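You operate a simulated robot arm through the tools that you are given. There is no shell and no other tool.

Carry out the task below with a simulated robot arm. There is one attempt and no reset: what you move stays moved.

TASK
Thread the copper ring, then the silver ring, on the upright rod.
Fine: screw the black stop nut on over them.

It is judged by the outcome, as a careful person would: the job done as asked, and still so three seconds after it is handed in. It fails if anything else is knocked over, pushed out of place, dropped, spilled or broken.

THE ROBOT
A 6-joint arm with a two-finger gripper, fixed in place. Base frame: the origin is on the floor under the middle of its stand, x ahead of it, y to its left, z up; the work surface is at about z = 820. Readings come in mm, rad, newtons and seconds.
With the tool pointing down near the work surface it reaches from about 460 to 820 mm from the base axis. Its first joint turns from -2.897 to 2.897 rad. Payload 1.66 kg.
Tool frame: the origin (TCP) lies between the finger pads and is the grasp point; the fingertips stand 16 mm ahead of it; z points along the fingers, y is the line along which they close. The gripper opens to 111 mm; its body begins 104 mm behind the TCP.
Orientation is that of the tool frame in the base frame, as a unit quaternion [x, y, z, w]. With the fingers straight down and closing along the base's y, the tool's x points along the base's -x, its y along +y and its z along -z.

THE INTERFACE
- The arm moves only by the tool play_rows. Its argument "deltas" is text: rows parted by semicolons, each of 7 numbers parted by spaces: the shift along the tool's x, y, z in units of 500 mm (1.0 is 500 mm), then the turn, a rotation vector about the tool's x, y, z in units of 60 degrees (1.0 is 60 degrees), then the finger opening in mm, from 0 to 111. In form: dx dy dz wx wy wz hand; .... A call has 1 to 20 rows; each row is the pose to reach, as a shift and turn from the pose commanded when the call began, along the tool's axes at that moment. A call with a number of a shift or a turn outside -1 to 1 is refused whole. Rows are played at 5 a second. More than 50 mm and 0.15 rad between two rows, or a gripper value outside its range, and nothing of the call is played. Where a pose cannot be reached the arm comes as near as it can. A force on the tool above 40 N (or 10 N above the force at the start of the call, whichever is more), or a blocked arm, ends the call early, and 0.2 s more pass. The fingers move at their own pace (about 169.8 mm/s each) and stop on an object; they squeeze with about 32 N. The grip force told is the motor's: it shows also when the fingers shut on nothing. Time passes only in rows, and 0.2 s behind the last, so rows that repeat a pose let the fingers close. It gives the time, the measured TCP pose, the force on the tool (base axes), the opening and the grip force at its end, in the units of the frame above (readings bear some noise), with the torque about the TCP (base axes, N m) and any sound that the robot's microphone picked up.
- Cameras (640 x 400 px; columns grow to the right, rows downward): "scene" is fixed at [220.2, -501.1, 1431.8]; the picture's right is [0.74, -0.68, 0.00], its down [-0.52, -0.56, -0.65] and it looks along [0.44, 0.48, -0.76] (base axes); focal length 214 px, centre (320, 200). "wrist" rides on the gripper at [70, 14, -143] in the tool frame; the picture's right is [-0.19, 0.98, 0.00], its down [-0.87, -0.17, -0.47] and it looks along [-0.46, -0.09, 0.88] (tool axes); focal length 230 px, centre (320, 200). There is no depth. A picture from a camera that has moved, and an enlarged one, comes with that camera's place and axes in the base frame and with its lens.
- grab_frame(camera): a new picture of that camera. The clock stands still meanwhile.
- move_column(by): moves the trunk up (or, below 0, down) by that many mm; the arm rides with it, the base frame stays. It gives what a move gives, with no picture.
- close_up(camera, box): a new picture of the part [left, top, right, bottom] of that camera's present view, enlarged. The clock stands still meanwhile.
- job_done(): hands the job in; it is judged then, once.

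Nothing tells you positions but the pictures and the camera data. Unless the task says otherwise, let go and move clear before handing in.

The tools are called after "Call:" by a JSON object that holds its "op" and its "data". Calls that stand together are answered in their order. play_rows: Moves the arm, as the interface text tells. Its arguments: {"type":"object","properties":{"deltas":{"type":"string"}},"required":["deltas"]} The other tools are called the same way: move_column (by) moves the trunk up or down; grab_frame (camera) takes a picture; close_up (camera, box) takes an enlarged picture of a part of a camera's view; job_done () hands the job in.

At the start:

```text
clock: 0.0
tcp_pos: [316.0, -369.7, 1242.9]
ee_rot: [0.0, 1.0, 0.001, 0.0]
force: [-0.4, -1.3, 0.6]
wrist_torque: [0.03, 0.04, -0.02]
grip_width: 110.8
grip_force: 0.0
trunk travel left (down, up): [-175.0, 415.0]
```

scene: 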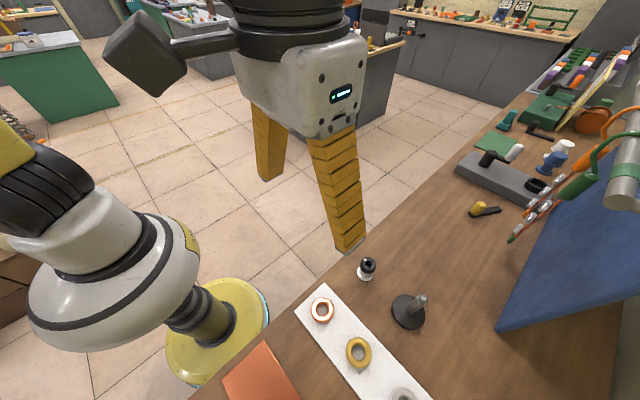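
wrist: 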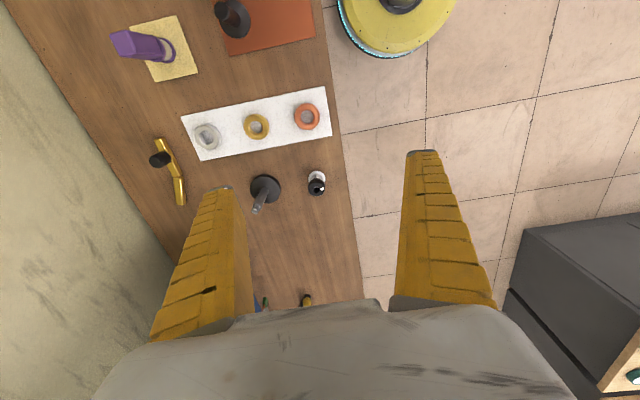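

I see a white mat with three rings (copper, gold and silver), a black-based upright rod, and a small white-and-black item that may be the stop nut. I'll take enlarged views first to locate everything before moving.

Call:
{"op": "close_up", "data": {"camera": "wrist", "box": [140, 60, 360, 220]}}

Call:
{"op": "close_up", "data": {"camera": "scene", "box": [280, 240, 460, 400]}}

Call:
{"op": "close_up", "data": {"camera": "wrist", "box": [240, 160, 340, 220]}}

```text
2.50 times, centred on (250, 140) of wrist
camera zoom: at [247.1, -355.4, 1386.6], right [0.19, 0.98, 0.0], down [0.87, -0.17, 0.47], along [0.46, -0.09, -0.88], focal length 575 px, centre (495, 350)
```

zoom: 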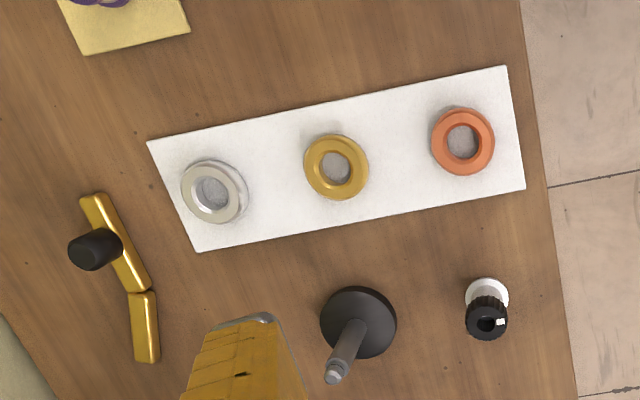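

```text
2.50 times, centred on (370, 320) of scene
camera zoom: at [220.2, -501.1, 1431.8], right [0.74, -0.68, 0.0], down [-0.52, -0.56, -0.65], along [0.44, 0.48, -0.76], focal length 536 px, centre (195, -100)
```

zoom: 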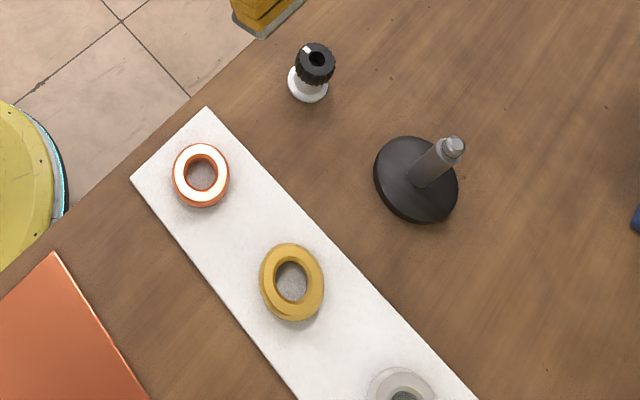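

```text
6.40 times, centred on (290, 190) of wrist
camera zoom: at [247.1, -355.4, 1386.6], right [0.19, 0.98, 0.0], down [0.87, -0.17, 0.47], along [0.46, -0.09, -0.88], focal length 1472 px, centre (512, 264)
```

zoom: 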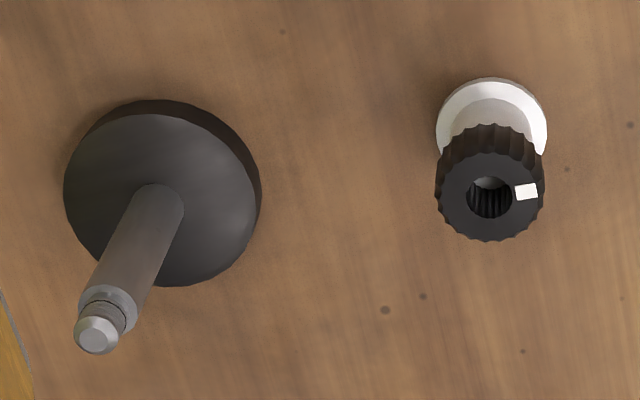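

The copper ring appears to be near (319, -400), the gold near (318, -521) and the silver near (318, -647). The rod is near (477, -550) with its top at about z 940, and the nut sits on a white pedestal near (471, -408). I'll move down above the copper ring for a closer look.

Call:
{"op": "play_rows", "data": {"deltas": "-0.001 -0.01 0.08 0 0 0 111; -0.002 -0.02 0.16 0 0 0 111; -0.003 -0.03 0.24 0 0 0 111; -0.004 -0.04 0.32 0 0 0 111; -0.006 -0.05 0.40 0 0 0 111; -0.007 -0.06 0.48 0 0 0 111; -0.007 -0.06 0.486 0 0 0 111; -0.007 -0.06 0.486 0 0 0 111"}}

Call:
{"op": "grab_frame", "data": {"camera": "wrist"}}

Call:
{"op": "grab_frame", "data": {"camera": "scene"}}

```text
clock: 1.8
tcp_pos: [322.7, -398.4, 1000.9]
ee_rot: [0.0, 1.0, 0.0, 0.0]
force: [-0.3, 0.0, 0.4]
wrist_torque: [-0.01, 0.0, -0.02]
grip_width: 110.8
grip_force: 0.1
trunk travel left (down, up): [-175.0, 415.0]
```

```text
taken
camera wrist: at [252.7, -384.3, 1144.7], right [0.19, 0.98, 0.0], down [0.87, -0.17, 0.47], along [0.46, -0.09, -0.88], focal length 230 px, centre (320, 200)
```

wrist: 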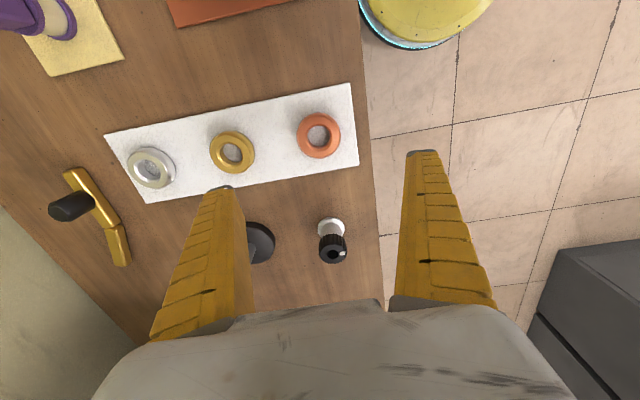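

```text
taken
```

scene: 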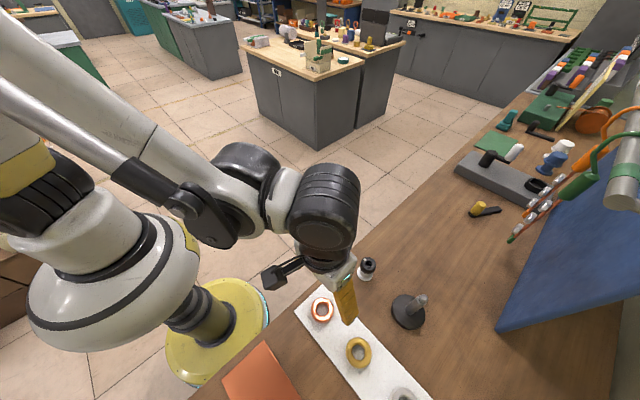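

The arm is above the mat with the view unobstructed. I'll take close-ups to refine the ring, rod and nut positions.

Call:
{"op": "close_up", "data": {"camera": "wrist", "box": [270, 90, 370, 180]}}

Call:
{"op": "close_up", "data": {"camera": "wrist", "box": [100, 90, 370, 270]}}

Call:
{"op": "close_up", "data": {"camera": "scene", "box": [340, 240, 440, 340]}}

Call:
{"op": "play_rows", "data": {"deltas": "0 0 0 0 0 0 111"}}

```text
4.44 times, centred on (320, 135) of wrist
camera zoom: at [252.7, -384.3, 1144.7], right [0.19, 0.98, 0.0], down [0.87, -0.17, 0.47], along [0.46, -0.09, -0.88], focal length 1022 px, centre (320, 489)
```

zoom: 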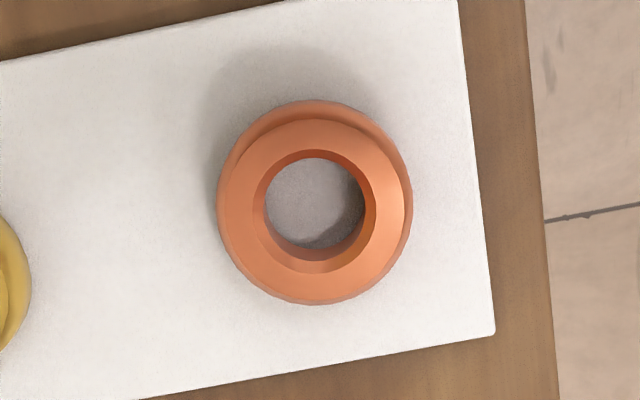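

```text
2.22 times, centred on (235, 180) of wrist
camera zoom: at [252.7, -384.3, 1144.7], right [0.19, 0.98, 0.0], down [0.87, -0.17, 0.47], along [0.46, -0.09, -0.88], focal length 511 px, centre (509, 244)
```

zoom: 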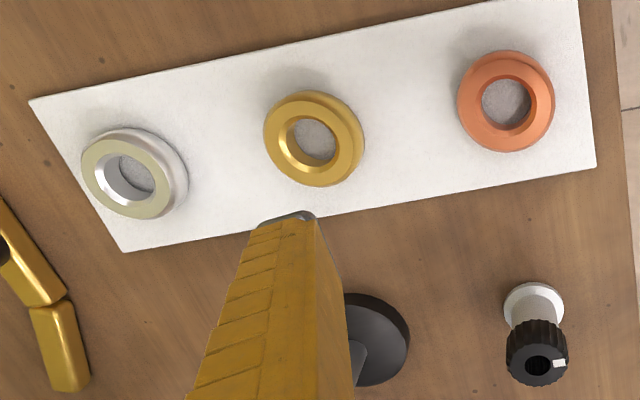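

```text
4.00 times, centred on (390, 290) of scene
camera zoom: at [220.2, -501.1, 1431.8], right [0.74, -0.68, 0.0], down [-0.52, -0.56, -0.65], along [0.44, 0.48, -0.76], focal length 858 px, centre (40, -160)
```

zoom: 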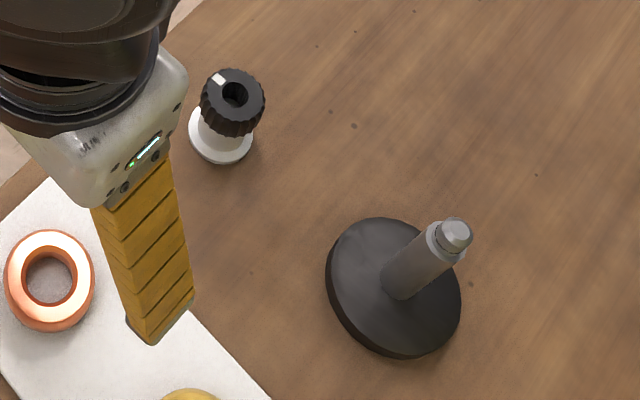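

```text
clock: 2.2
tcp_pos: [322.7, -398.1, 1001.6]
ee_rot: [0.0, 1.0, 0.0, 0.001]
force: [0.0, -1.0, 0.0]
wrist_torque: [0.01, 0.02, -0.02]
grip_width: 111.0
grip_force: 0.1
trunk travel left (down, up): [-175.0, 415.0]
```

The rings look about 59 mm across with 30 mm holes and about 16 mm tall, and the rod is about 20 mm thick. I'll hover over the rod with the empty gripper to measure its axis and height before picking anything up.

Call:
{"op": "play_rows", "data": {"deltas": "-0.05 -0.05 0 0 0 0 111; -0.11 -0.11 0 0 0 0 111; -0.17 -0.17 0 0 0 0 111; -0.23 -0.23 0 0 0 0 111; -0.28 -0.28 0 0 0 0 111; -0.309 -0.302 0 0 0 0 111; -0.309 -0.302 0 0 0 0 111"}}

Call:
{"op": "grab_frame", "data": {"camera": "wrist"}}

Call:
{"op": "close_up", "data": {"camera": "wrist", "box": [260, 130, 380, 250]}}

Call:
{"op": "close_up", "data": {"camera": "scene", "box": [320, 230, 460, 340]}}

```text
clock: 3.8
tcp_pos: [476.2, -549.2, 1000.0]
ee_rot: [0.0, 1.0, 0.0, 0.0]
force: [0.4, 0.5, 0.7]
wrist_torque: [-0.02, 0.03, 0.0]
grip_width: 110.8
grip_force: 0.0
trunk travel left (down, up): [-175.0, 415.0]
```

```text
taken
camera wrist: at [406.5, -535.9, 1143.7], right [0.19, 0.98, 0.0], down [0.87, -0.17, 0.47], along [0.46, -0.09, -0.88], focal length 230 px, centre (320, 200)
```

wrist: 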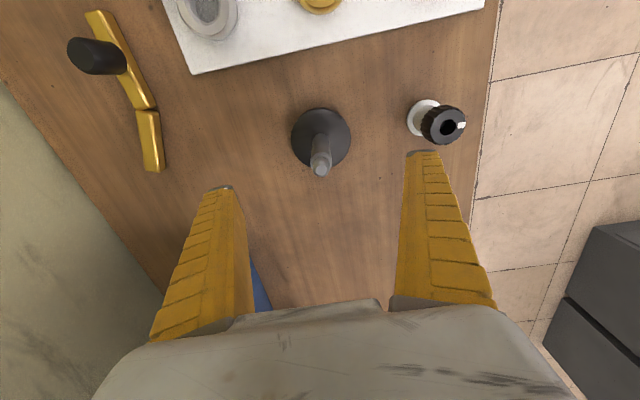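

```text
3.33 times, centred on (320, 190) of wrist
camera zoom: at [406.5, -535.9, 1143.7], right [0.19, 0.98, 0.0], down [0.87, -0.17, 0.47], along [0.46, -0.09, -0.88], focal length 767 px, centre (320, 233)
```

zoom: 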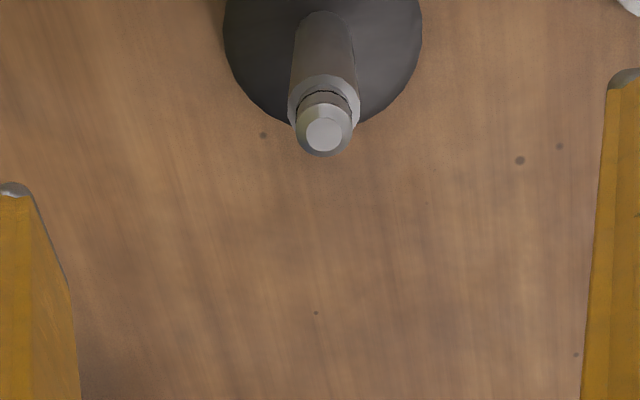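

```text
3.64 times, centred on (390, 285) of scene
camera zoom: at [220.2, -501.1, 1431.8], right [0.74, -0.68, 0.0], down [-0.52, -0.56, -0.65], along [0.44, 0.48, -0.76], focal length 780 px, centre (66, -109)
```

zoom: 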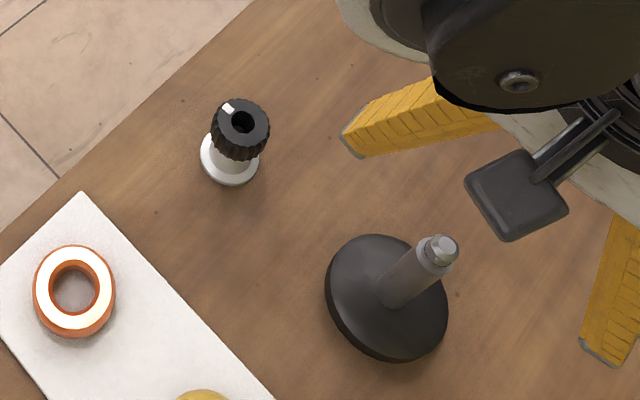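

I place the rod axis at about (477, -549) with its top near z 946, and the base top near z 830. Next I'll go back over the copper ring and descend partway to check alignment.

Call:
{"op": "play_rows", "data": {"deltas": "0.06 0.06 0 0 0 0 111; 0.12 0.12 0 0 0 0 111; 0.18 0.18 0 0 0 0 111; 0.24 0.24 0 0 0 0 111; 0.29 0.28 0 0 0 0 111; 0.314 0.300 0.04 0 0 0 111; 0.314 0.300 0.12 0 0 0 111; 0.314 0.300 0.20 0 0 0 111; 0.314 0.300 0.20 0 0 0 111"}}

Call:
{"op": "grab_frame", "data": {"camera": "wrist"}}

Call:
{"op": "close_up", "data": {"camera": "wrist", "box": [220, 80, 420, 220]}}

```text
clock: 5.8
tcp_pos: [319.0, -401.2, 899.8]
ee_rot: [0.0, 1.0, -0.001, 0.0]
force: [-0.9, -0.1, -0.5]
wrist_torque: [-0.01, 0.02, 0.02]
grip_width: 110.9
grip_force: 0.1
trunk travel left (down, up): [-175.0, 415.0]
```

```text
taken
camera wrist: at [249.1, -386.6, 1043.0], right [0.19, 0.98, 0.0], down [0.87, -0.17, 0.47], along [0.46, -0.09, -0.88], focal length 230 px, centre (320, 200)
```

wrist: 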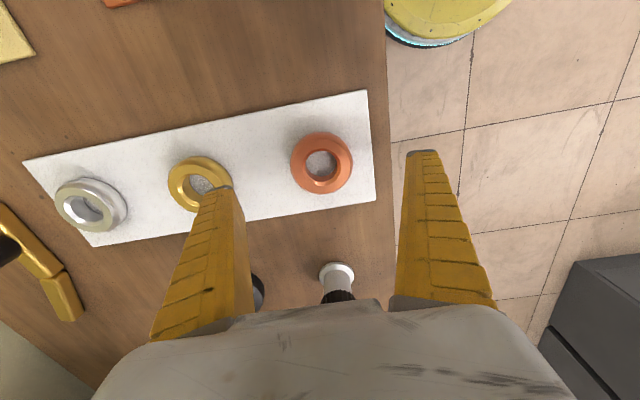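

```text
2.86 times, centred on (320, 150) of wrist
camera zoom: at [249.1, -386.6, 1043.0], right [0.19, 0.98, 0.0], down [0.87, -0.17, 0.47], along [0.46, -0.09, -0.88], focal length 657 px, centre (320, 343)
```

zoom: 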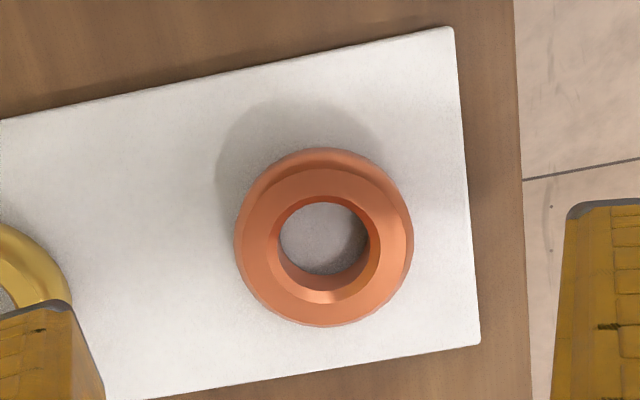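

The copper ring centre is at about (320.5, -399.6), which is well between the fingers. I'll descend until the tips are beside the ring, then close.

Call:
{"op": "play_rows", "data": {"deltas": "-0.003 0.003 0.05 0 0 0 111; -0.003 0.003 0.09 0 0 0 111; -0.003 0.003 0.1136 0 0 0 111; -0.003 0.003 0.1136 0 0 0 111; -0.003 0.003 0.1136 0 0 0 80; -0.003 0.003 0.1136 0 0 0 65; -0.003 0.003 0.1136 0 0 0 50; -0.003 0.003 0.1136 0 0 0 50; -0.003 0.003 0.1136 0 0 0 50"}}

Call:
{"op": "grab_frame", "data": {"camera": "wrist"}}

Call:
{"op": "close_up", "data": {"camera": "scene", "box": [270, 240, 410, 360]}}

```text
clock: 7.8
tcp_pos: [321.0, -399.0, 842.8]
ee_rot: [0.0, 1.0, 0.0, 0.0]
force: [2.3, -1.7, 8.1]
wrist_torque: [-0.04, -0.13, -0.03]
grip_width: 53.1
grip_force: 31.9
trunk travel left (down, up): [-175.0, 415.0]
```

```text
taken
camera wrist: at [250.3, -384.1, 986.8], right [0.19, 0.98, 0.0], down [0.87, -0.17, 0.47], along [0.46, -0.09, -0.88], focal length 230 px, centre (320, 200)
```

wrist: 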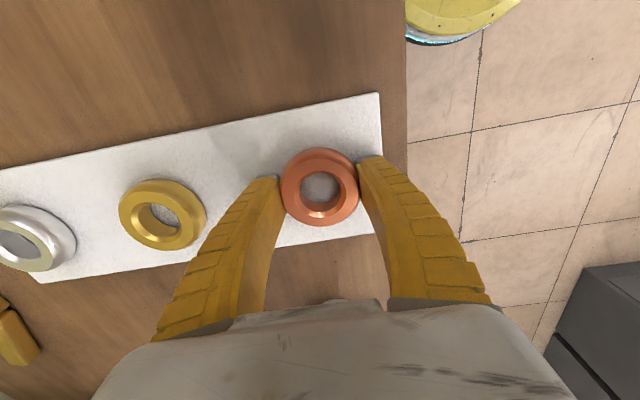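

```text
3.33 times, centred on (340, 300) of scene
camera zoom: at [220.2, -501.1, 1431.8], right [0.74, -0.68, 0.0], down [-0.52, -0.56, -0.65], along [0.44, 0.48, -0.76], focal length 715 px, centre (253, -133)
```

zoom: 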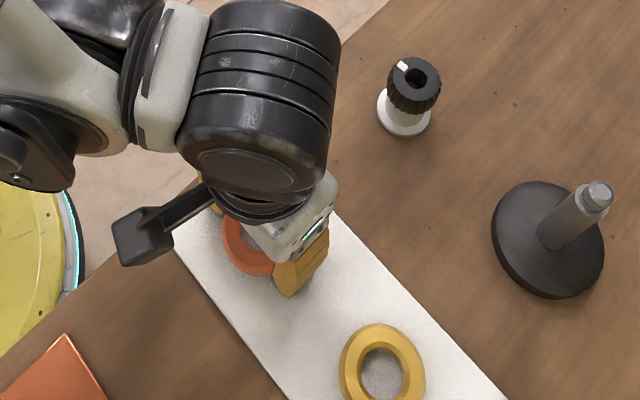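

The grip width reads 53 mm and the tool is being pushed up by 8 N. The fingers may be riding on the ring's sloped edge, so I'll look closer before lifting.

Call:
{"op": "close_up", "data": {"camera": "wrist", "box": [240, 120, 400, 240]}}

Call:
{"op": "close_up", "data": {"camera": "scene", "box": [305, 285, 355, 335]}}

```text
3.33 times, centred on (320, 180) of wrist
camera zoom: at [250.3, -384.1, 986.8], right [0.19, 0.98, 0.0], down [0.87, -0.17, 0.47], along [0.46, -0.09, -0.88], focal length 767 px, centre (320, 267)
```

zoom: 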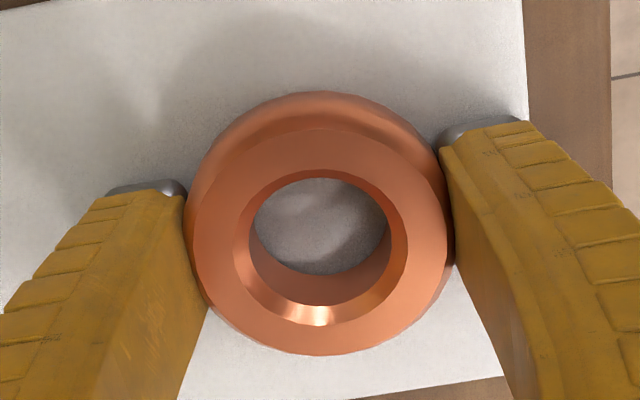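

```text
8.00 times, centred on (330, 310) of scene
camera zoom: at [220.2, -501.1, 1431.8], right [0.74, -0.68, 0.0], down [-0.52, -0.56, -0.65], along [0.44, 0.48, -0.76], focal length 1716 px, centre (240, -680)
```

zoom: 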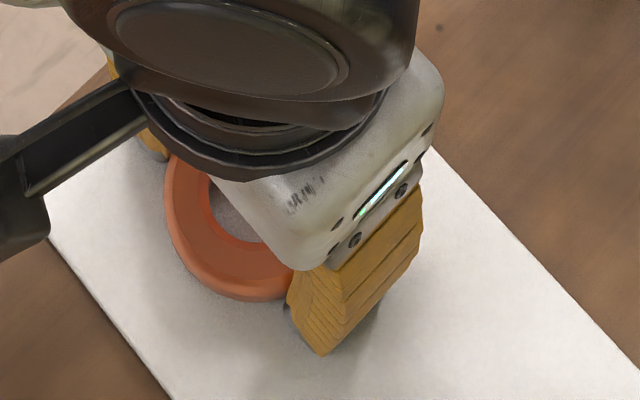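

I can't tell whether the pads are on the wall or the bevel of the ring. I'll open slightly, go 4 mm lower and re-grip to compare the width.

Call:
{"op": "play_rows", "data": {"deltas": "0 0 0 0 0 0 75; 0 0 0 0 0 0 75; 0 0 0.004 0 0 0 75; 0 0 0.008 0 0 0 75; 0 0 0.008 0 0 0 75"}}

Call:
{"op": "play_rows", "data": {"deltas": "0 0 0 0 0 0 60; 0 0 0 0 0 0 50; 0 0 0 0 0 0 45; 0 0 0 0 0 0 45; 0 0 0 0 0 0 45"}}

Call:
{"op": "close_up", "data": {"camera": "wrist", "box": [240, 120, 400, 240]}}

```text
clock: 9.0
tcp_pos: [318.1, -397.3, 841.4]
ee_rot: [-0.001, 1.0, -0.001, 0.001]
force: [-0.9, 6.2, 38.4]
wrist_torque: [0.22, 0.02, -0.03]
grip_width: 53.6
grip_force: 34.0
trunk travel left (down, up): [-175.0, 415.0]
stopped in row 5: the force on the tool passed its limit at 48 N (the readings are from after the stop); the commanded pose is now the measured one
```

```text
clock: 10.2
tcp_pos: [318.0, -398.4, 840.6]
ee_rot: [-0.001, 1.0, -0.001, 0.001]
force: [-2.0, 4.7, 43.5]
wrist_torque: [0.24, 0.15, -0.15]
grip_width: 53.9
grip_force: 31.7
trunk travel left (down, up): [-175.0, 415.0]
```

```text
3.33 times, centred on (320, 180) of wrist
camera zoom: at [248.8, -383.1, 984.3], right [0.19, 0.98, 0.0], down [0.86, -0.17, 0.47], along [0.47, -0.09, -0.88], focal length 767 px, centre (320, 267)
```

zoom: 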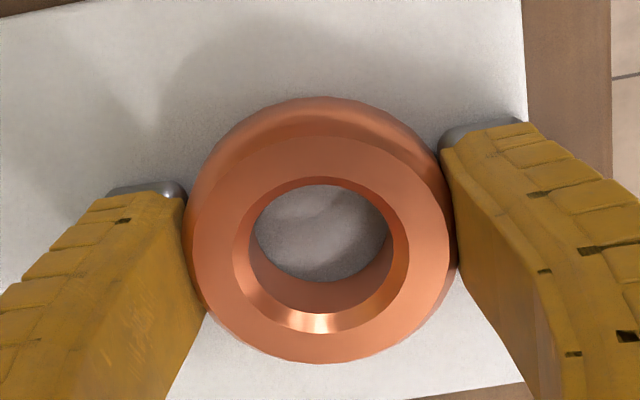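

The fingers stayed on the ring and I'm now pressing down with about 40 N. I'll relieve the pressure by rising a few millimetres with the grip still closed, and check whether the ring comes along.

Call:
{"op": "play_rows", "data": {"deltas": "0 0 -0.004 0 0 0 45; 0 0 -0.008 0 0 0 45; 0 0 -0.012 0 0 0 45; 0 0 -0.012 0 0 0 45"}}

Call:
{"op": "close_up", "data": {"camera": "wrist", "box": [240, 120, 400, 240]}}

Call:
{"op": "grab_frame", "data": {"camera": "wrist"}}

```text
clock: 11.2
tcp_pos: [320.2, -399.8, 845.5]
ee_rot: [0.0, 1.0, -0.001, 0.001]
force: [0.3, 0.0, -1.8]
wrist_torque: [-0.01, 0.01, -0.03]
grip_width: 53.5
grip_force: 32.1
trunk travel left (down, up): [-175.0, 415.0]
```

```text
3.33 times, centred on (320, 180) of wrist
camera zoom: at [250.7, -384.5, 988.9], right [0.19, 0.98, 0.0], down [0.87, -0.17, 0.47], along [0.46, -0.09, -0.88], focal length 767 px, centre (320, 267)
```

zoom: 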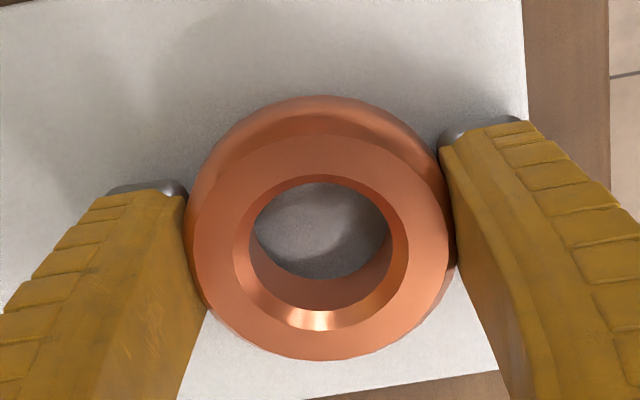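

```text
taken
camera wrist: at [250.7, -384.5, 988.9], right [0.19, 0.98, 0.0], down [0.87, -0.17, 0.47], along [0.46, -0.09, -0.88], focal length 230 px, centre (320, 200)
```

wrist: 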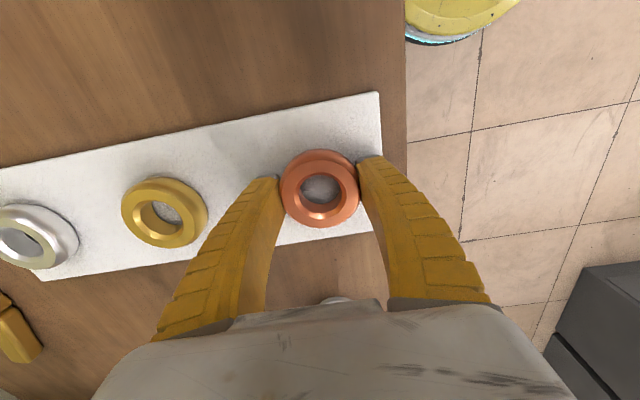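

The ring seems held now (about 2 N of weight, width steady). Before carrying it, I want to confirm that the gripper actually opens, so I'll lower 2 mm to just touch the mat and open in place.

Call:
{"op": "play_rows", "data": {"deltas": "0 0 0.003 0 0 0 50; 0 0 0.003 0 0 0 50; 0 0 0.003 0 0 0 75; 0 0 0.003 0 0 0 75; 0 0 0.003 0 0 0 75; 0 0 0.003 0 0 0 75"}}

Call:
{"op": "close_up", "data": {"camera": "wrist", "box": [240, 120, 400, 240]}}

```text
clock: 12.6
tcp_pos: [319.6, -398.7, 844.6]
ee_rot: [0.0, 1.0, 0.0, 0.0]
force: [0.2, 0.3, 0.7]
wrist_torque: [-0.01, 0.02, 0.03]
grip_width: 76.5
grip_force: 1.2
trunk travel left (down, up): [-175.0, 415.0]
```

```text
3.33 times, centred on (320, 180) of wrist
camera zoom: at [250.3, -384.5, 987.8], right [0.19, 0.98, 0.0], down [0.87, -0.17, 0.47], along [0.46, -0.09, -0.88], focal length 767 px, centre (320, 267)
```

zoom: 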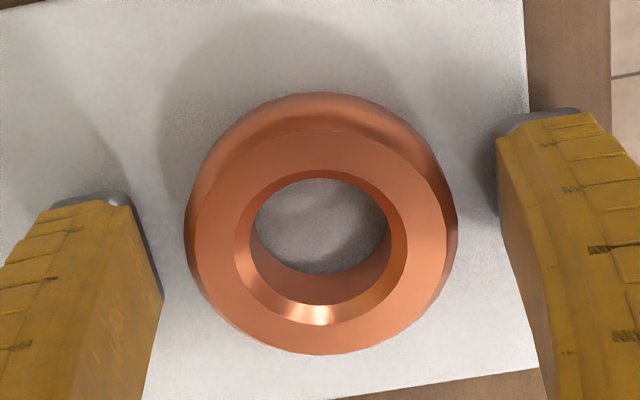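

The gripper opens properly, and the mat top seems to be at about z 825. I'll re-grip the copper ring slightly higher, to leave room for the rod under the palm, and then lift it.

Call:
{"op": "play_rows", "data": {"deltas": "0 0 -0.002 0 0 0 75; 0 0 -0.002 0 0 0 60; 0 0 -0.002 0 0 0 45; 0 0 -0.002 0 0 0 45; 0 0 -0.002 0 0 0 45; 0 0 -0.02 0 0 0 45; 0 0 -0.06 0 0 0 45; 0 0 -0.12 0 0 0 45; 0 0 -0.12 0 0 0 45"}}

Call:
{"op": "grab_frame", "data": {"camera": "wrist"}}

Call:
{"op": "close_up", "data": {"camera": "wrist", "box": [240, 120, 400, 240]}}

Call:
{"op": "close_up", "data": {"camera": "scene", "box": [270, 240, 410, 360]}}

```text
clock: 14.6
tcp_pos: [318.6, -399.8, 903.6]
ee_rot: [0.0, 1.0, 0.0, 0.001]
force: [-0.8, 0.3, -1.1]
wrist_torque: [0.0, 0.0, 0.0]
grip_width: 53.3
grip_force: 32.5
trunk travel left (down, up): [-175.0, 415.0]
```

```text
taken
camera wrist: at [250.0, -385.6, 1048.1], right [0.19, 0.98, 0.0], down [0.87, -0.17, 0.47], along [0.46, -0.09, -0.88], focal length 230 px, centre (320, 200)
```

wrist: 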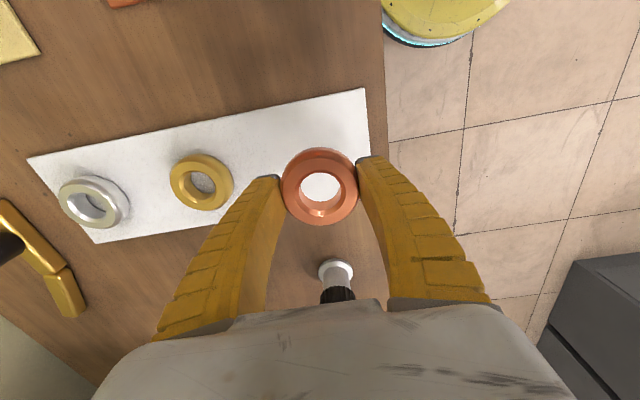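

```text
3.33 times, centred on (320, 180) of wrist
camera zoom: at [250.0, -385.6, 1048.1], right [0.19, 0.98, 0.0], down [0.87, -0.17, 0.47], along [0.46, -0.09, -0.88], focal length 767 px, centre (320, 267)
```

zoom: 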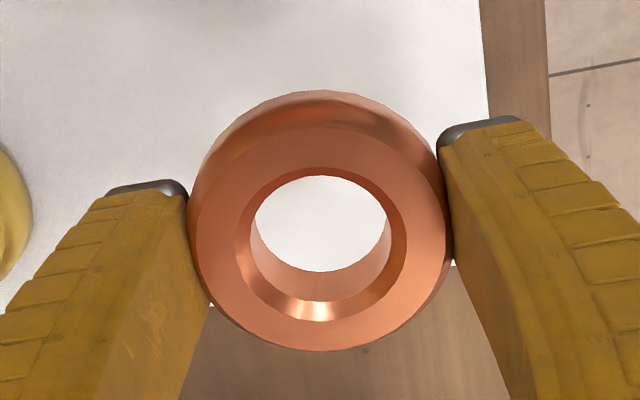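

```text
3.33 times, centred on (340, 300) of scene
camera zoom: at [220.2, -501.1, 1431.8], right [0.74, -0.68, 0.0], down [-0.52, -0.56, -0.65], along [0.44, 0.48, -0.76], focal length 715 px, centre (253, -133)
```

zoom: 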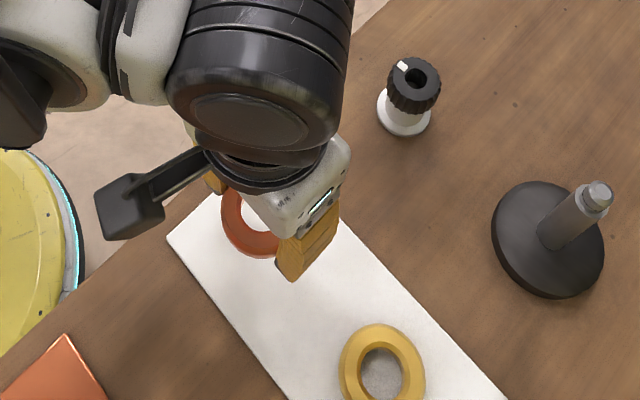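

The copper ring is held level and centred on the tool. I'll lift it above the rod height and carry it over to hover above the rod.

Call:
{"op": "play_rows", "data": {"deltas": "0 0 -0.08 0 0 0 45; 0 0 -0.16 0 0 0 45; 0 0 -0.2 0 0 0 45; -0.05 -0.046 -0.2 0 0 0 45; -0.11 -0.1 -0.2 0 0 0 45; -0.17 -0.156 -0.2 0 0 0 45; -0.23 -0.212 -0.2 0 0 0 45; -0.28 -0.262 -0.2 0 0 0 45; -0.31 -0.29 -0.2 0 0 0 45; -0.318 -0.298 -0.2 0 0 0 45; -0.318 -0.298 -0.2 0 0 0 45"}}

Call:
{"op": "close_up", "data": {"camera": "wrist", "box": [240, 120, 400, 240]}}

Call:
{"op": "close_up", "data": {"camera": "scene", "box": [330, 220, 490, 340]}}

```text
clock: 17.0
tcp_pos: [480.3, -548.9, 1004.4]
ee_rot: [0.0, 1.0, 0.0, 0.001]
force: [-0.2, 0.2, -0.9]
wrist_torque: [0.01, 0.01, 0.0]
grip_width: 53.0
grip_force: 31.2
trunk travel left (down, up): [-175.0, 415.0]
```

```text
3.33 times, centred on (320, 180) of wrist
camera zoom: at [410.3, -534.1, 1149.0], right [0.19, 0.98, 0.0], down [0.87, -0.17, 0.47], along [0.46, -0.09, -0.88], focal length 767 px, centre (320, 267)
```

zoom: 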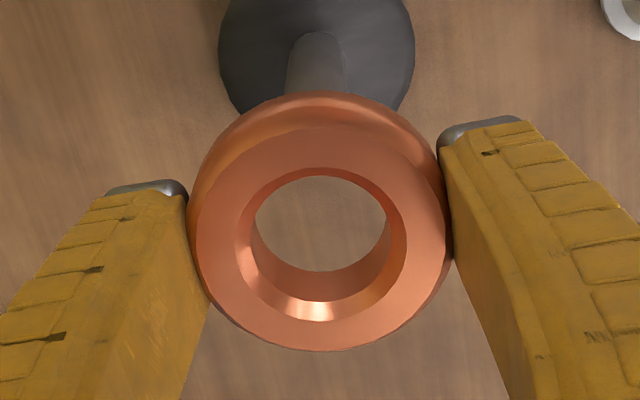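

```text
3.33 times, centred on (410, 280) of scene
camera zoom: at [220.2, -501.1, 1431.8], right [0.74, -0.68, 0.0], down [-0.52, -0.56, -0.65], along [0.44, 0.48, -0.76], focal length 715 px, centre (20, -67)
```

zoom: 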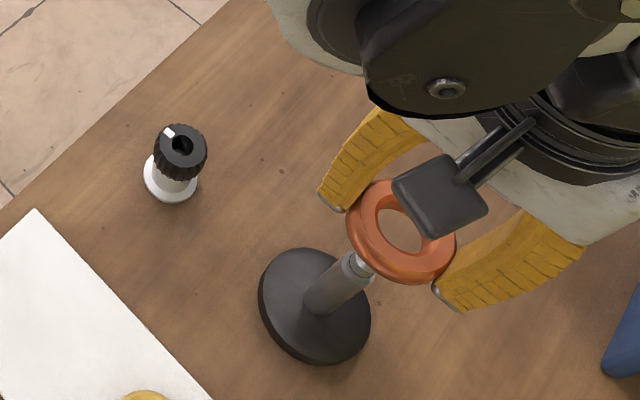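

The ring is hovering just in front of and above the rod. Individual readings scatter by 1–2 mm, so I'll take a few still readings to average my true position.

Call:
{"op": "play_rows", "data": {"deltas": "0 0 0 0 0 0 45"}}

Call:
{"op": "play_rows", "data": {"deltas": "0 0 0 0 0 0 45"}}

Call:
{"op": "play_rows", "data": {"deltas": "0 0 0 0 0 0 45"}}

Call:
{"op": "close_up", "data": {"camera": "scene", "box": [370, 250, 450, 330]}}

Call:
{"op": "grab_frame", "data": {"camera": "wrist"}}

```text
clock: 17.4
tcp_pos: [479.5, -549.1, 1005.7]
ee_rot: [0.0, 1.0, 0.0, 0.0]
force: [-0.2, -0.5, -2.0]
wrist_torque: [-0.01, -0.01, -0.02]
grip_width: 53.1
grip_force: 32.0
trunk travel left (down, up): [-175.0, 415.0]
```

```text
clock: 17.8
tcp_pos: [479.6, -547.7, 1005.2]
ee_rot: [0.0, 1.0, -0.001, 0.0]
force: [-0.5, 0.1, -1.4]
wrist_torque: [-0.01, 0.04, -0.04]
grip_width: 52.9
grip_force: 31.8
trunk travel left (down, up): [-175.0, 415.0]
```

```text
clock: 18.2
tcp_pos: [480.1, -548.7, 1005.2]
ee_rot: [0.0, 1.0, 0.001, 0.0]
force: [-0.5, 0.0, -0.9]
wrist_torque: [0.01, 0.05, 0.0]
grip_width: 52.7
grip_force: 31.9
trunk travel left (down, up): [-175.0, 415.0]
```

```text
5.00 times, centred on (410, 290) of scene
camera zoom: at [220.2, -501.1, 1431.8], right [0.74, -0.68, 0.0], down [-0.52, -0.56, -0.65], along [0.44, 0.48, -0.76], focal length 1072 px, centre (-130, -250)
```

zoom: 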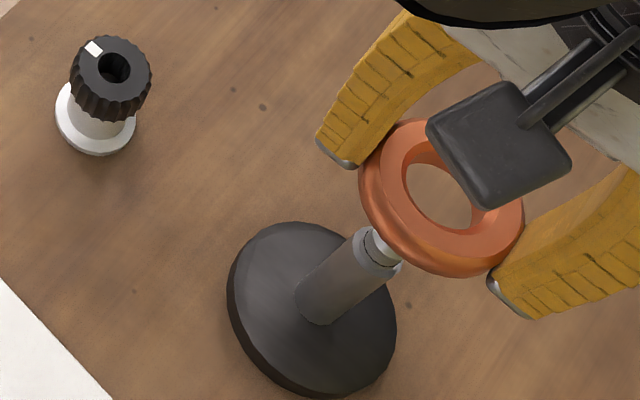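

```text
taken
camera wrist: at [410.1, -534.0, 1149.0], right [0.19, 0.98, 0.0], down [0.87, -0.17, 0.47], along [0.46, -0.09, -0.88], focal length 230 px, centre (320, 200)
```

wrist: 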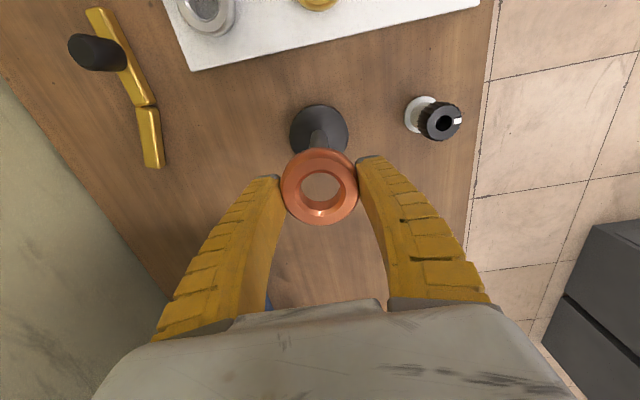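

My averaged position is (479.9, -548.6), while the rod axis reads about (476.7, -548.4). I'll shift back about 3 mm and lower until the ring is just above the rod tip, then check through the hole.

Call:
{"op": "play_rows", "data": {"deltas": "0.0064 0 0 0 0 0 45; 0.0064 0 0.03 0 0 0 45; 0.0064 0 0.066 0 0 0 45; 0.0064 0 0.066 0 0 0 45"}}

Call:
{"op": "close_up", "data": {"camera": "wrist", "box": [240, 120, 400, 240]}}

Call:
{"op": "close_up", "data": {"camera": "scene", "box": [370, 250, 450, 330]}}

```text
clock: 19.2
tcp_pos: [475.1, -547.9, 971.5]
ee_rot: [0.0, 1.0, 0.0, 0.0]
force: [-0.8, -0.4, -0.6]
wrist_torque: [0.0, -0.01, 0.03]
grip_width: 52.7
grip_force: 32.3
trunk travel left (down, up): [-175.0, 415.0]
```

```text
3.33 times, centred on (320, 180) of wrist
camera zoom: at [405.5, -532.9, 1115.0], right [0.19, 0.98, 0.0], down [0.87, -0.17, 0.47], along [0.46, -0.09, -0.88], focal length 767 px, centre (320, 267)
```

zoom: 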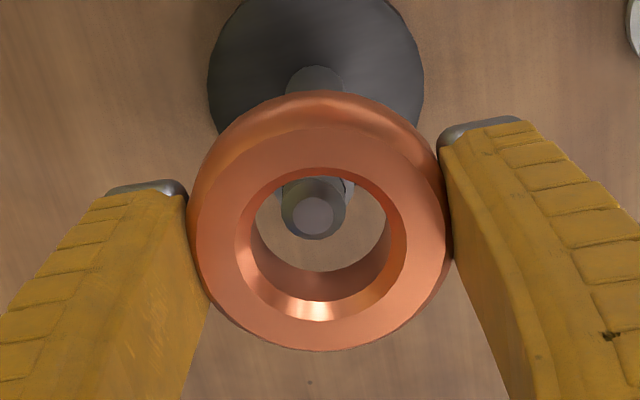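

```text
5.00 times, centred on (410, 290) of scene
camera zoom: at [220.2, -501.1, 1431.8], right [0.74, -0.68, 0.0], down [-0.52, -0.56, -0.65], along [0.44, 0.48, -0.76], focal length 1072 px, centre (-130, -250)
```

zoom: 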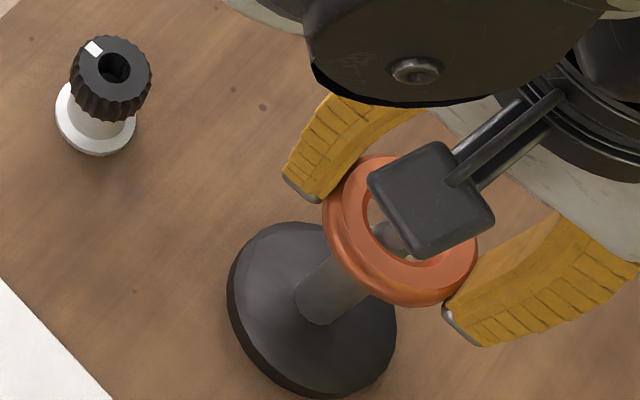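

The rod tip shows through the hole, about 1.4 mm off in y and close in x. I'll make that small correction and lower the ring 20 mm onto the rod, watching the forces.

Call:
{"op": "play_rows", "data": {"deltas": "-0.002 -0.0026 0 0 0 0 45; -0.002 -0.0026 0.02 0 0 0 45; -0.002 -0.0026 0.04 0 0 0 45; -0.002 -0.0026 0.04 0 0 0 45"}}

Call:
{"op": "close_up", "data": {"camera": "wrist", "box": [240, 120, 400, 240]}}

Call:
{"op": "close_up", "data": {"camera": "scene", "box": [370, 250, 450, 330]}}

```text
clock: 20.2
tcp_pos: [476.6, -549.0, 950.3]
ee_rot: [0.001, 1.0, 0.0, 0.001]
force: [-0.5, -0.1, -1.5]
wrist_torque: [0.01, 0.01, -0.03]
grip_width: 52.8
grip_force: 32.0
trunk travel left (down, up): [-175.0, 415.0]
```

```text
3.33 times, centred on (320, 180) of wrist
camera zoom: at [406.7, -534.6, 1094.6], right [0.19, 0.98, 0.0], down [0.87, -0.17, 0.47], along [0.46, -0.09, -0.88], focal length 767 px, centre (320, 267)
```

zoom: 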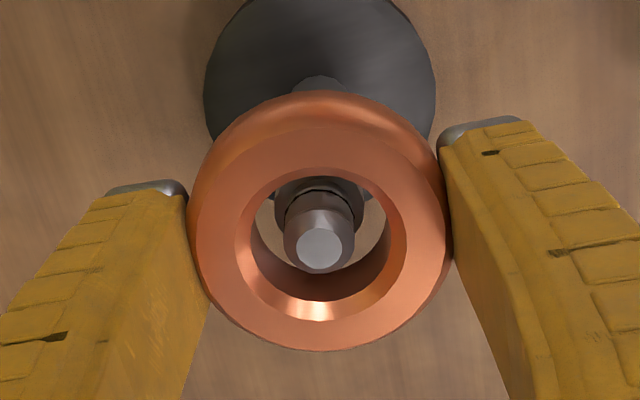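

```text
5.00 times, centred on (410, 290) of scene
camera zoom: at [220.2, -501.1, 1431.8], right [0.74, -0.68, 0.0], down [-0.52, -0.56, -0.65], along [0.44, 0.48, -0.76], focal length 1072 px, centre (-130, -250)
```

zoom: 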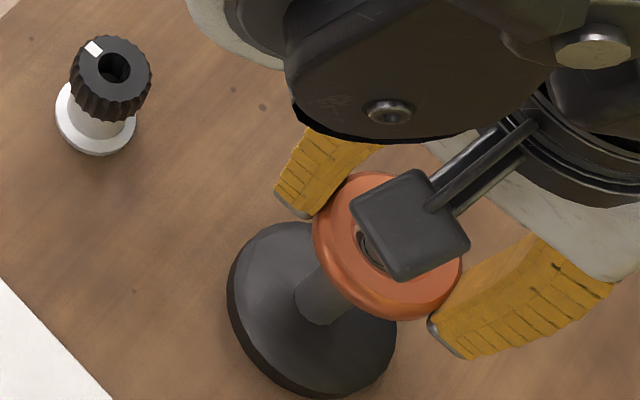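

The rod tip is inside the hole, well centred, with no contact force. I'll continue lowering in steps.

Call:
{"op": "play_rows", "data": {"deltas": "0 0 0.03 0 0 0 45; 0 0 0.06 0 0 0 45; 0 0 0.09 0 0 0 45; 0 0 0.12 0 0 0 45; 0 0 0.12 0 0 0 45"}}

Call:
{"op": "close_up", "data": {"camera": "wrist", "box": [220, 120, 420, 270]}}

Call:
{"op": "close_up", "data": {"camera": "scene", "box": [370, 250, 450, 330]}}

```text
clock: 21.4
tcp_pos: [478.0, -549.8, 890.4]
ee_rot: [-0.001, 1.0, 0.0, 0.0]
force: [0.1, 0.1, -2.4]
wrist_torque: [0.0, 0.02, -0.01]
grip_width: 52.7
grip_force: 31.9
trunk travel left (down, up): [-175.0, 415.0]
```

```text
2.67 times, centred on (320, 195) of wrist
camera zoom: at [408.1, -535.0, 1034.3], right [0.19, 0.98, 0.0], down [0.87, -0.17, 0.47], along [0.46, -0.09, -0.88], focal length 614 px, centre (320, 213)
```

zoom: 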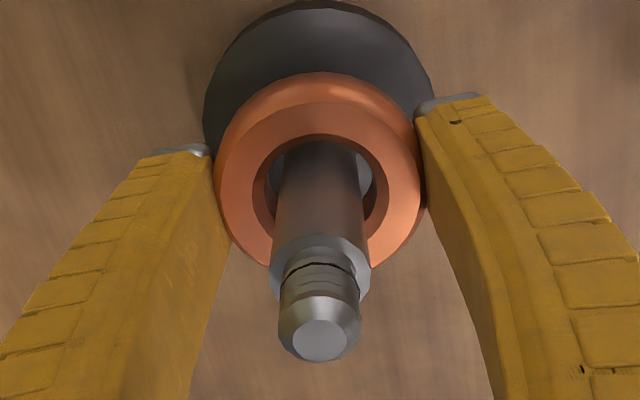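

```text
5.00 times, centred on (410, 290) of scene
camera zoom: at [220.2, -501.1, 1431.8], right [0.74, -0.68, 0.0], down [-0.52, -0.56, -0.65], along [0.44, 0.48, -0.76], focal length 1072 px, centre (-130, -250)
```

zoom: 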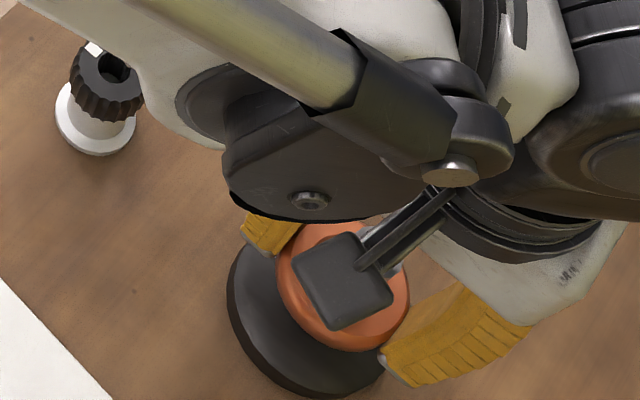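

The rod passes cleanly through the ring, and I now read the rod top at z ≈ 950. The palm will come near it, so I'll go down carefully to about TCP z 858.

Call:
{"op": "play_rows", "data": {"deltas": "0 0 0.02 0 0 0 45; 0 0 0.04 0 0 0 45; 0 0 0.055 0 0 0 45; 0 0 0.064 0 0 0 45; 0 0 0.064 0 0 0 45"}}

Call:
{"op": "grab_frame", "data": {"camera": "wrist"}}

Call:
{"op": "close_up", "data": {"camera": "wrist", "box": [220, 100, 420, 250]}}

Call:
{"op": "close_up", "data": {"camera": "scene", "box": [370, 250, 450, 330]}}

```text
clock: 22.6
tcp_pos: [477.4, -548.9, 859.6]
ee_rot: [-0.001, 1.0, -0.001, 0.001]
force: [2.9, -0.9, 6.0]
wrist_torque: [0.0, -0.22, -0.05]
grip_width: 52.8
grip_force: 31.6
trunk travel left (down, up): [-175.0, 415.0]
```

```text
taken
camera wrist: at [407.4, -534.5, 1003.4], right [0.19, 0.98, 0.0], down [0.87, -0.17, 0.47], along [0.46, -0.09, -0.88], focal length 230 px, centre (320, 200)
```

wrist: 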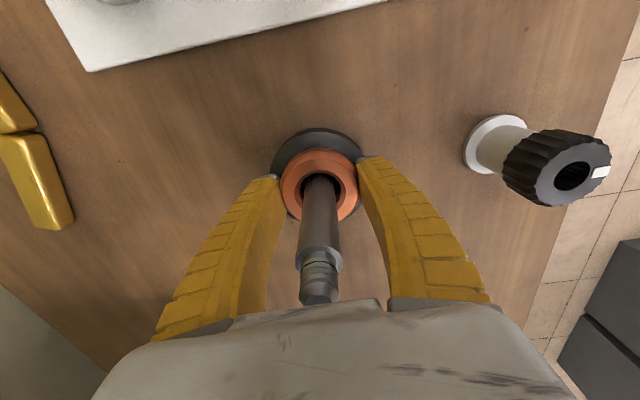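

```text
2.67 times, centred on (320, 175) of wrist
camera zoom: at [407.4, -534.5, 1003.4], right [0.19, 0.98, 0.0], down [0.87, -0.17, 0.47], along [0.46, -0.09, -0.88], focal length 614 px, centre (320, 267)
```

zoom: 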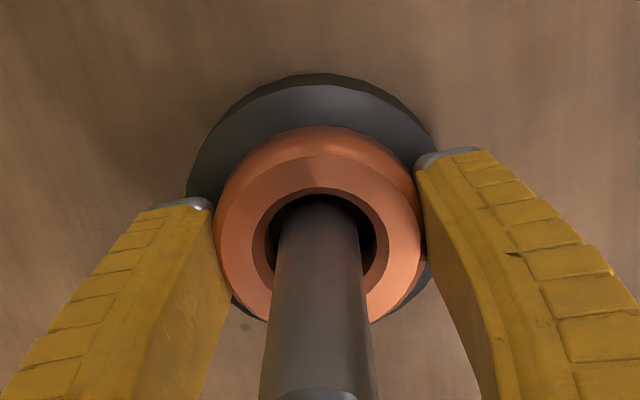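

```text
5.00 times, centred on (410, 290) of scene
camera zoom: at [220.2, -501.1, 1431.8], right [0.74, -0.68, 0.0], down [-0.52, -0.56, -0.65], along [0.44, 0.48, -0.76], focal length 1072 px, centre (-130, -250)
```

zoom: 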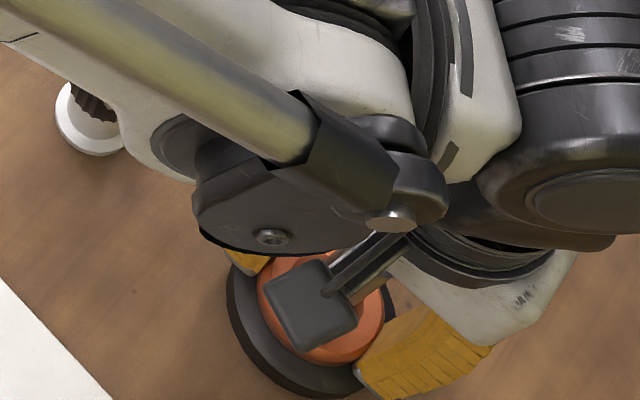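

A 6 N upward force at z 859.6 suggests the ring is now resting on the base. I'll open the fingers to release it, then look.

Call:
{"op": "play_rows", "data": {"deltas": "0 0 0 0 0 0 60; 0 0 0 0 0 0 70; 0 0 0 0 0 0 80; 0 0 0 0 0 0 80"}}

Call:
{"op": "close_up", "data": {"camera": "wrist", "box": [220, 100, 420, 250]}}

```text
clock: 23.6
tcp_pos: [476.5, -549.6, 859.6]
ee_rot: [0.001, 1.0, 0.0, 0.001]
force: [0.4, 0.0, 0.8]
wrist_torque: [0.03, 0.05, -0.01]
grip_width: 81.5
grip_force: 0.5
trunk travel left (down, up): [-175.0, 415.0]
```

```text
2.67 times, centred on (320, 175) of wrist
camera zoom: at [407.4, -534.7, 1003.0], right [0.19, 0.98, 0.0], down [0.87, -0.17, 0.47], along [0.46, -0.09, -0.88], focal length 614 px, centre (320, 267)
```

zoom: 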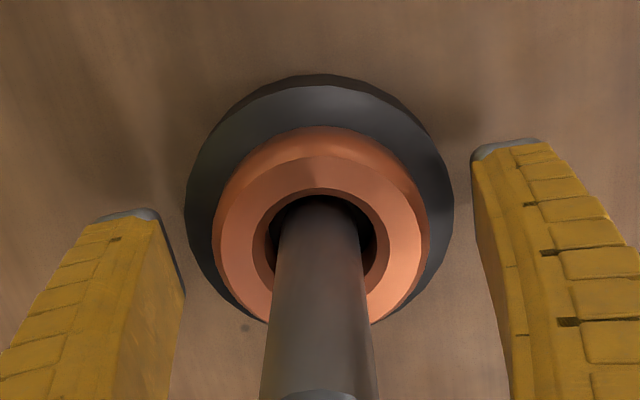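

The copper ring sits flat on the base around the rod. I'll rise straight up clear of the rod, then move over to the silver ring.

Call:
{"op": "play_rows", "data": {"deltas": "0 0 -0.04 0 0 0 90; 0 0 -0.12 0 0 0 90; 0 0 -0.20 0 0 0 90; 0 0 -0.28 0 0 0 90; 0 0 -0.29 0 0 0 90; 0 0 -0.29 0 0 0 90"}}

Call:
{"op": "play_rows", "data": {"deltas": "0.06 -0.037 0 0 0 0 111; 0.12 -0.075 0 0 0 0 111; 0.18 -0.112 0 0 0 0 111; 0.24 -0.15 0 0 0 0 111; 0.29 -0.18 0 0 0 0 111; 0.314 -0.194 0 0 0 0 111; 0.314 -0.194 0.08 0 0 0 111; 0.314 -0.194 0.12 0 0 0 111; 0.314 -0.194 0.12 0 0 0 111"}}

Call:
{"op": "grab_frame", "data": {"camera": "wrist"}}

Call:
{"op": "close_up", "data": {"camera": "wrist", "box": [220, 80, 420, 220]}}

Call:
{"op": "close_up", "data": {"camera": "scene", "box": [340, 240, 480, 400]}}

```text
clock: 25.0
tcp_pos: [476.5, -548.3, 1004.3]
ee_rot: [0.0, 1.0, -0.001, 0.0]
force: [0.2, 0.0, -0.1]
wrist_torque: [0.03, 0.0, 0.03]
grip_width: 90.7
grip_force: 1.4
trunk travel left (down, up): [-175.0, 415.0]
```

```text
clock: 27.0
tcp_pos: [316.8, -645.8, 943.9]
ee_rot: [-0.001, 1.0, 0.0, 0.001]
force: [0.4, 0.1, 0.1]
wrist_torque: [0.02, 0.03, -0.03]
grip_width: 110.9
grip_force: 0.0
trunk travel left (down, up): [-175.0, 415.0]
```

```text
taken
camera wrist: at [248.3, -631.6, 1087.7], right [0.19, 0.98, 0.0], down [0.87, -0.17, 0.47], along [0.46, -0.09, -0.88], focal length 230 px, centre (320, 200)
```

wrist: 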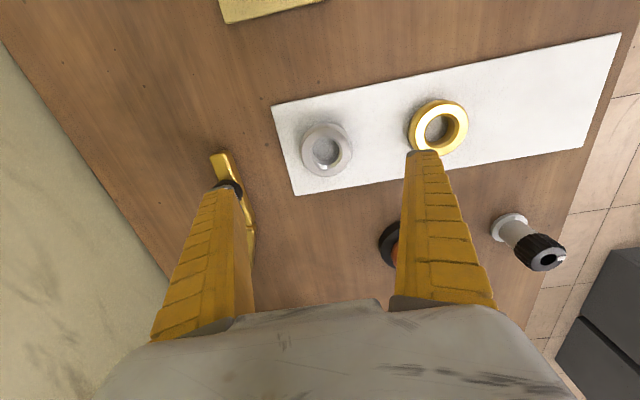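

```text
2.86 times, centred on (320, 150) of wrist
camera zoom: at [248.3, -631.6, 1087.7], right [0.19, 0.98, 0.0], down [0.87, -0.17, 0.47], along [0.46, -0.09, -0.88], focal length 657 px, centre (320, 343)
```

zoom: 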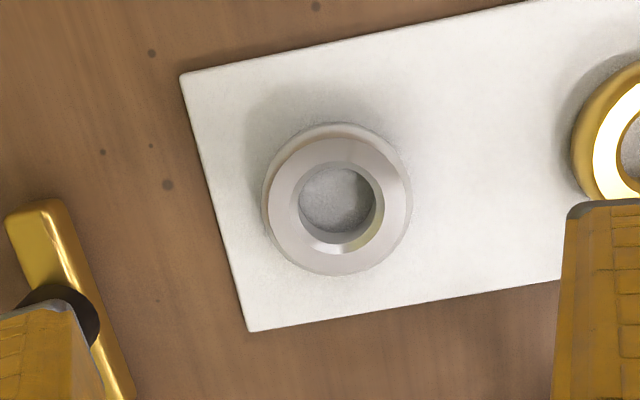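

```text
2.50 times, centred on (410, 320) of scene
camera zoom: at [220.2, -501.1, 1431.8], right [0.74, -0.68, 0.0], down [-0.52, -0.56, -0.65], along [0.44, 0.48, -0.76], focal length 536 px, centre (95, -100)
```

zoom: 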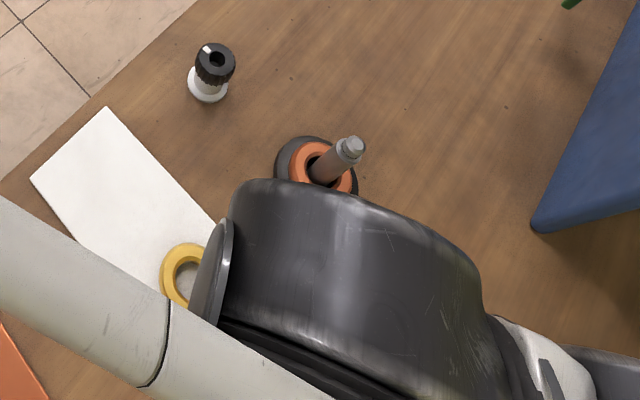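

The silver ring centre works out at about (320, -639). I'll narrow the fingers to 85 mm to stay clear of the gold ring and the latch, and average my position before descending.

Call:
{"op": "play_rows", "data": {"deltas": "0 0 0 0 0 0 85; 0 0 0 0 0 0 85"}}

Call:
{"op": "play_rows", "data": {"deltas": "0 0 0 0 0 0 85"}}

Call:
{"op": "play_rows", "data": {"deltas": "0 0.0134 0 0 0 0 85; 0 0.0134 0.06 0 0 0 85; 0 0.0134 0.09 0 0 0 85; 0 0.0134 0.09 0 0 0 85"}}

Call:
{"op": "close_up", "data": {"camera": "wrist", "box": [220, 80, 420, 220]}}

```text
clock: 27.6
tcp_pos: [318.3, -645.3, 945.4]
ee_rot: [0.0, 1.0, 0.0, -0.001]
force: [-0.3, 1.2, -0.5]
wrist_torque: [-0.01, 0.01, -0.01]
grip_width: 86.1
grip_force: 0.8
trunk travel left (down, up): [-175.0, 415.0]
```

```text
clock: 28.0
tcp_pos: [318.4, -646.8, 943.5]
ee_rot: [0.001, 1.0, 0.0, 0.0]
force: [-0.3, 0.0, -0.5]
wrist_torque: [-0.01, -0.01, -0.01]
grip_width: 86.2
grip_force: 0.6
trunk travel left (down, up): [-175.0, 415.0]
```

```text
clock: 29.0
tcp_pos: [319.6, -639.1, 898.7]
ee_rot: [-0.001, 1.0, 0.001, -0.001]
force: [-0.2, -1.0, -0.1]
wrist_torque: [-0.04, 0.0, 0.0]
grip_width: 86.4
grip_force: 0.6
trunk travel left (down, up): [-175.0, 415.0]
```

```text
2.86 times, centred on (320, 150) of wrist
camera zoom: at [249.3, -624.7, 1041.6], right [0.19, 0.98, 0.0], down [0.87, -0.17, 0.47], along [0.46, -0.09, -0.88], focal length 657 px, centre (320, 343)
```

zoom: 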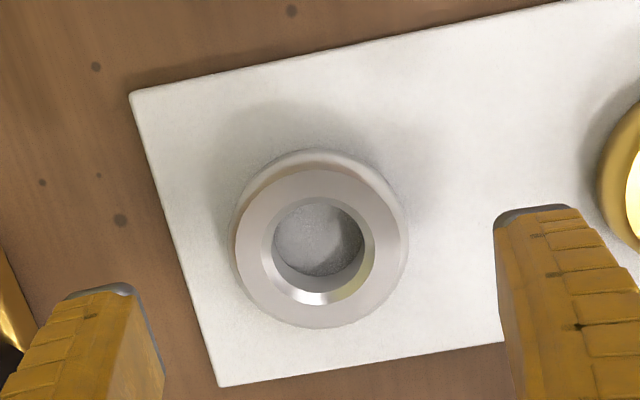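

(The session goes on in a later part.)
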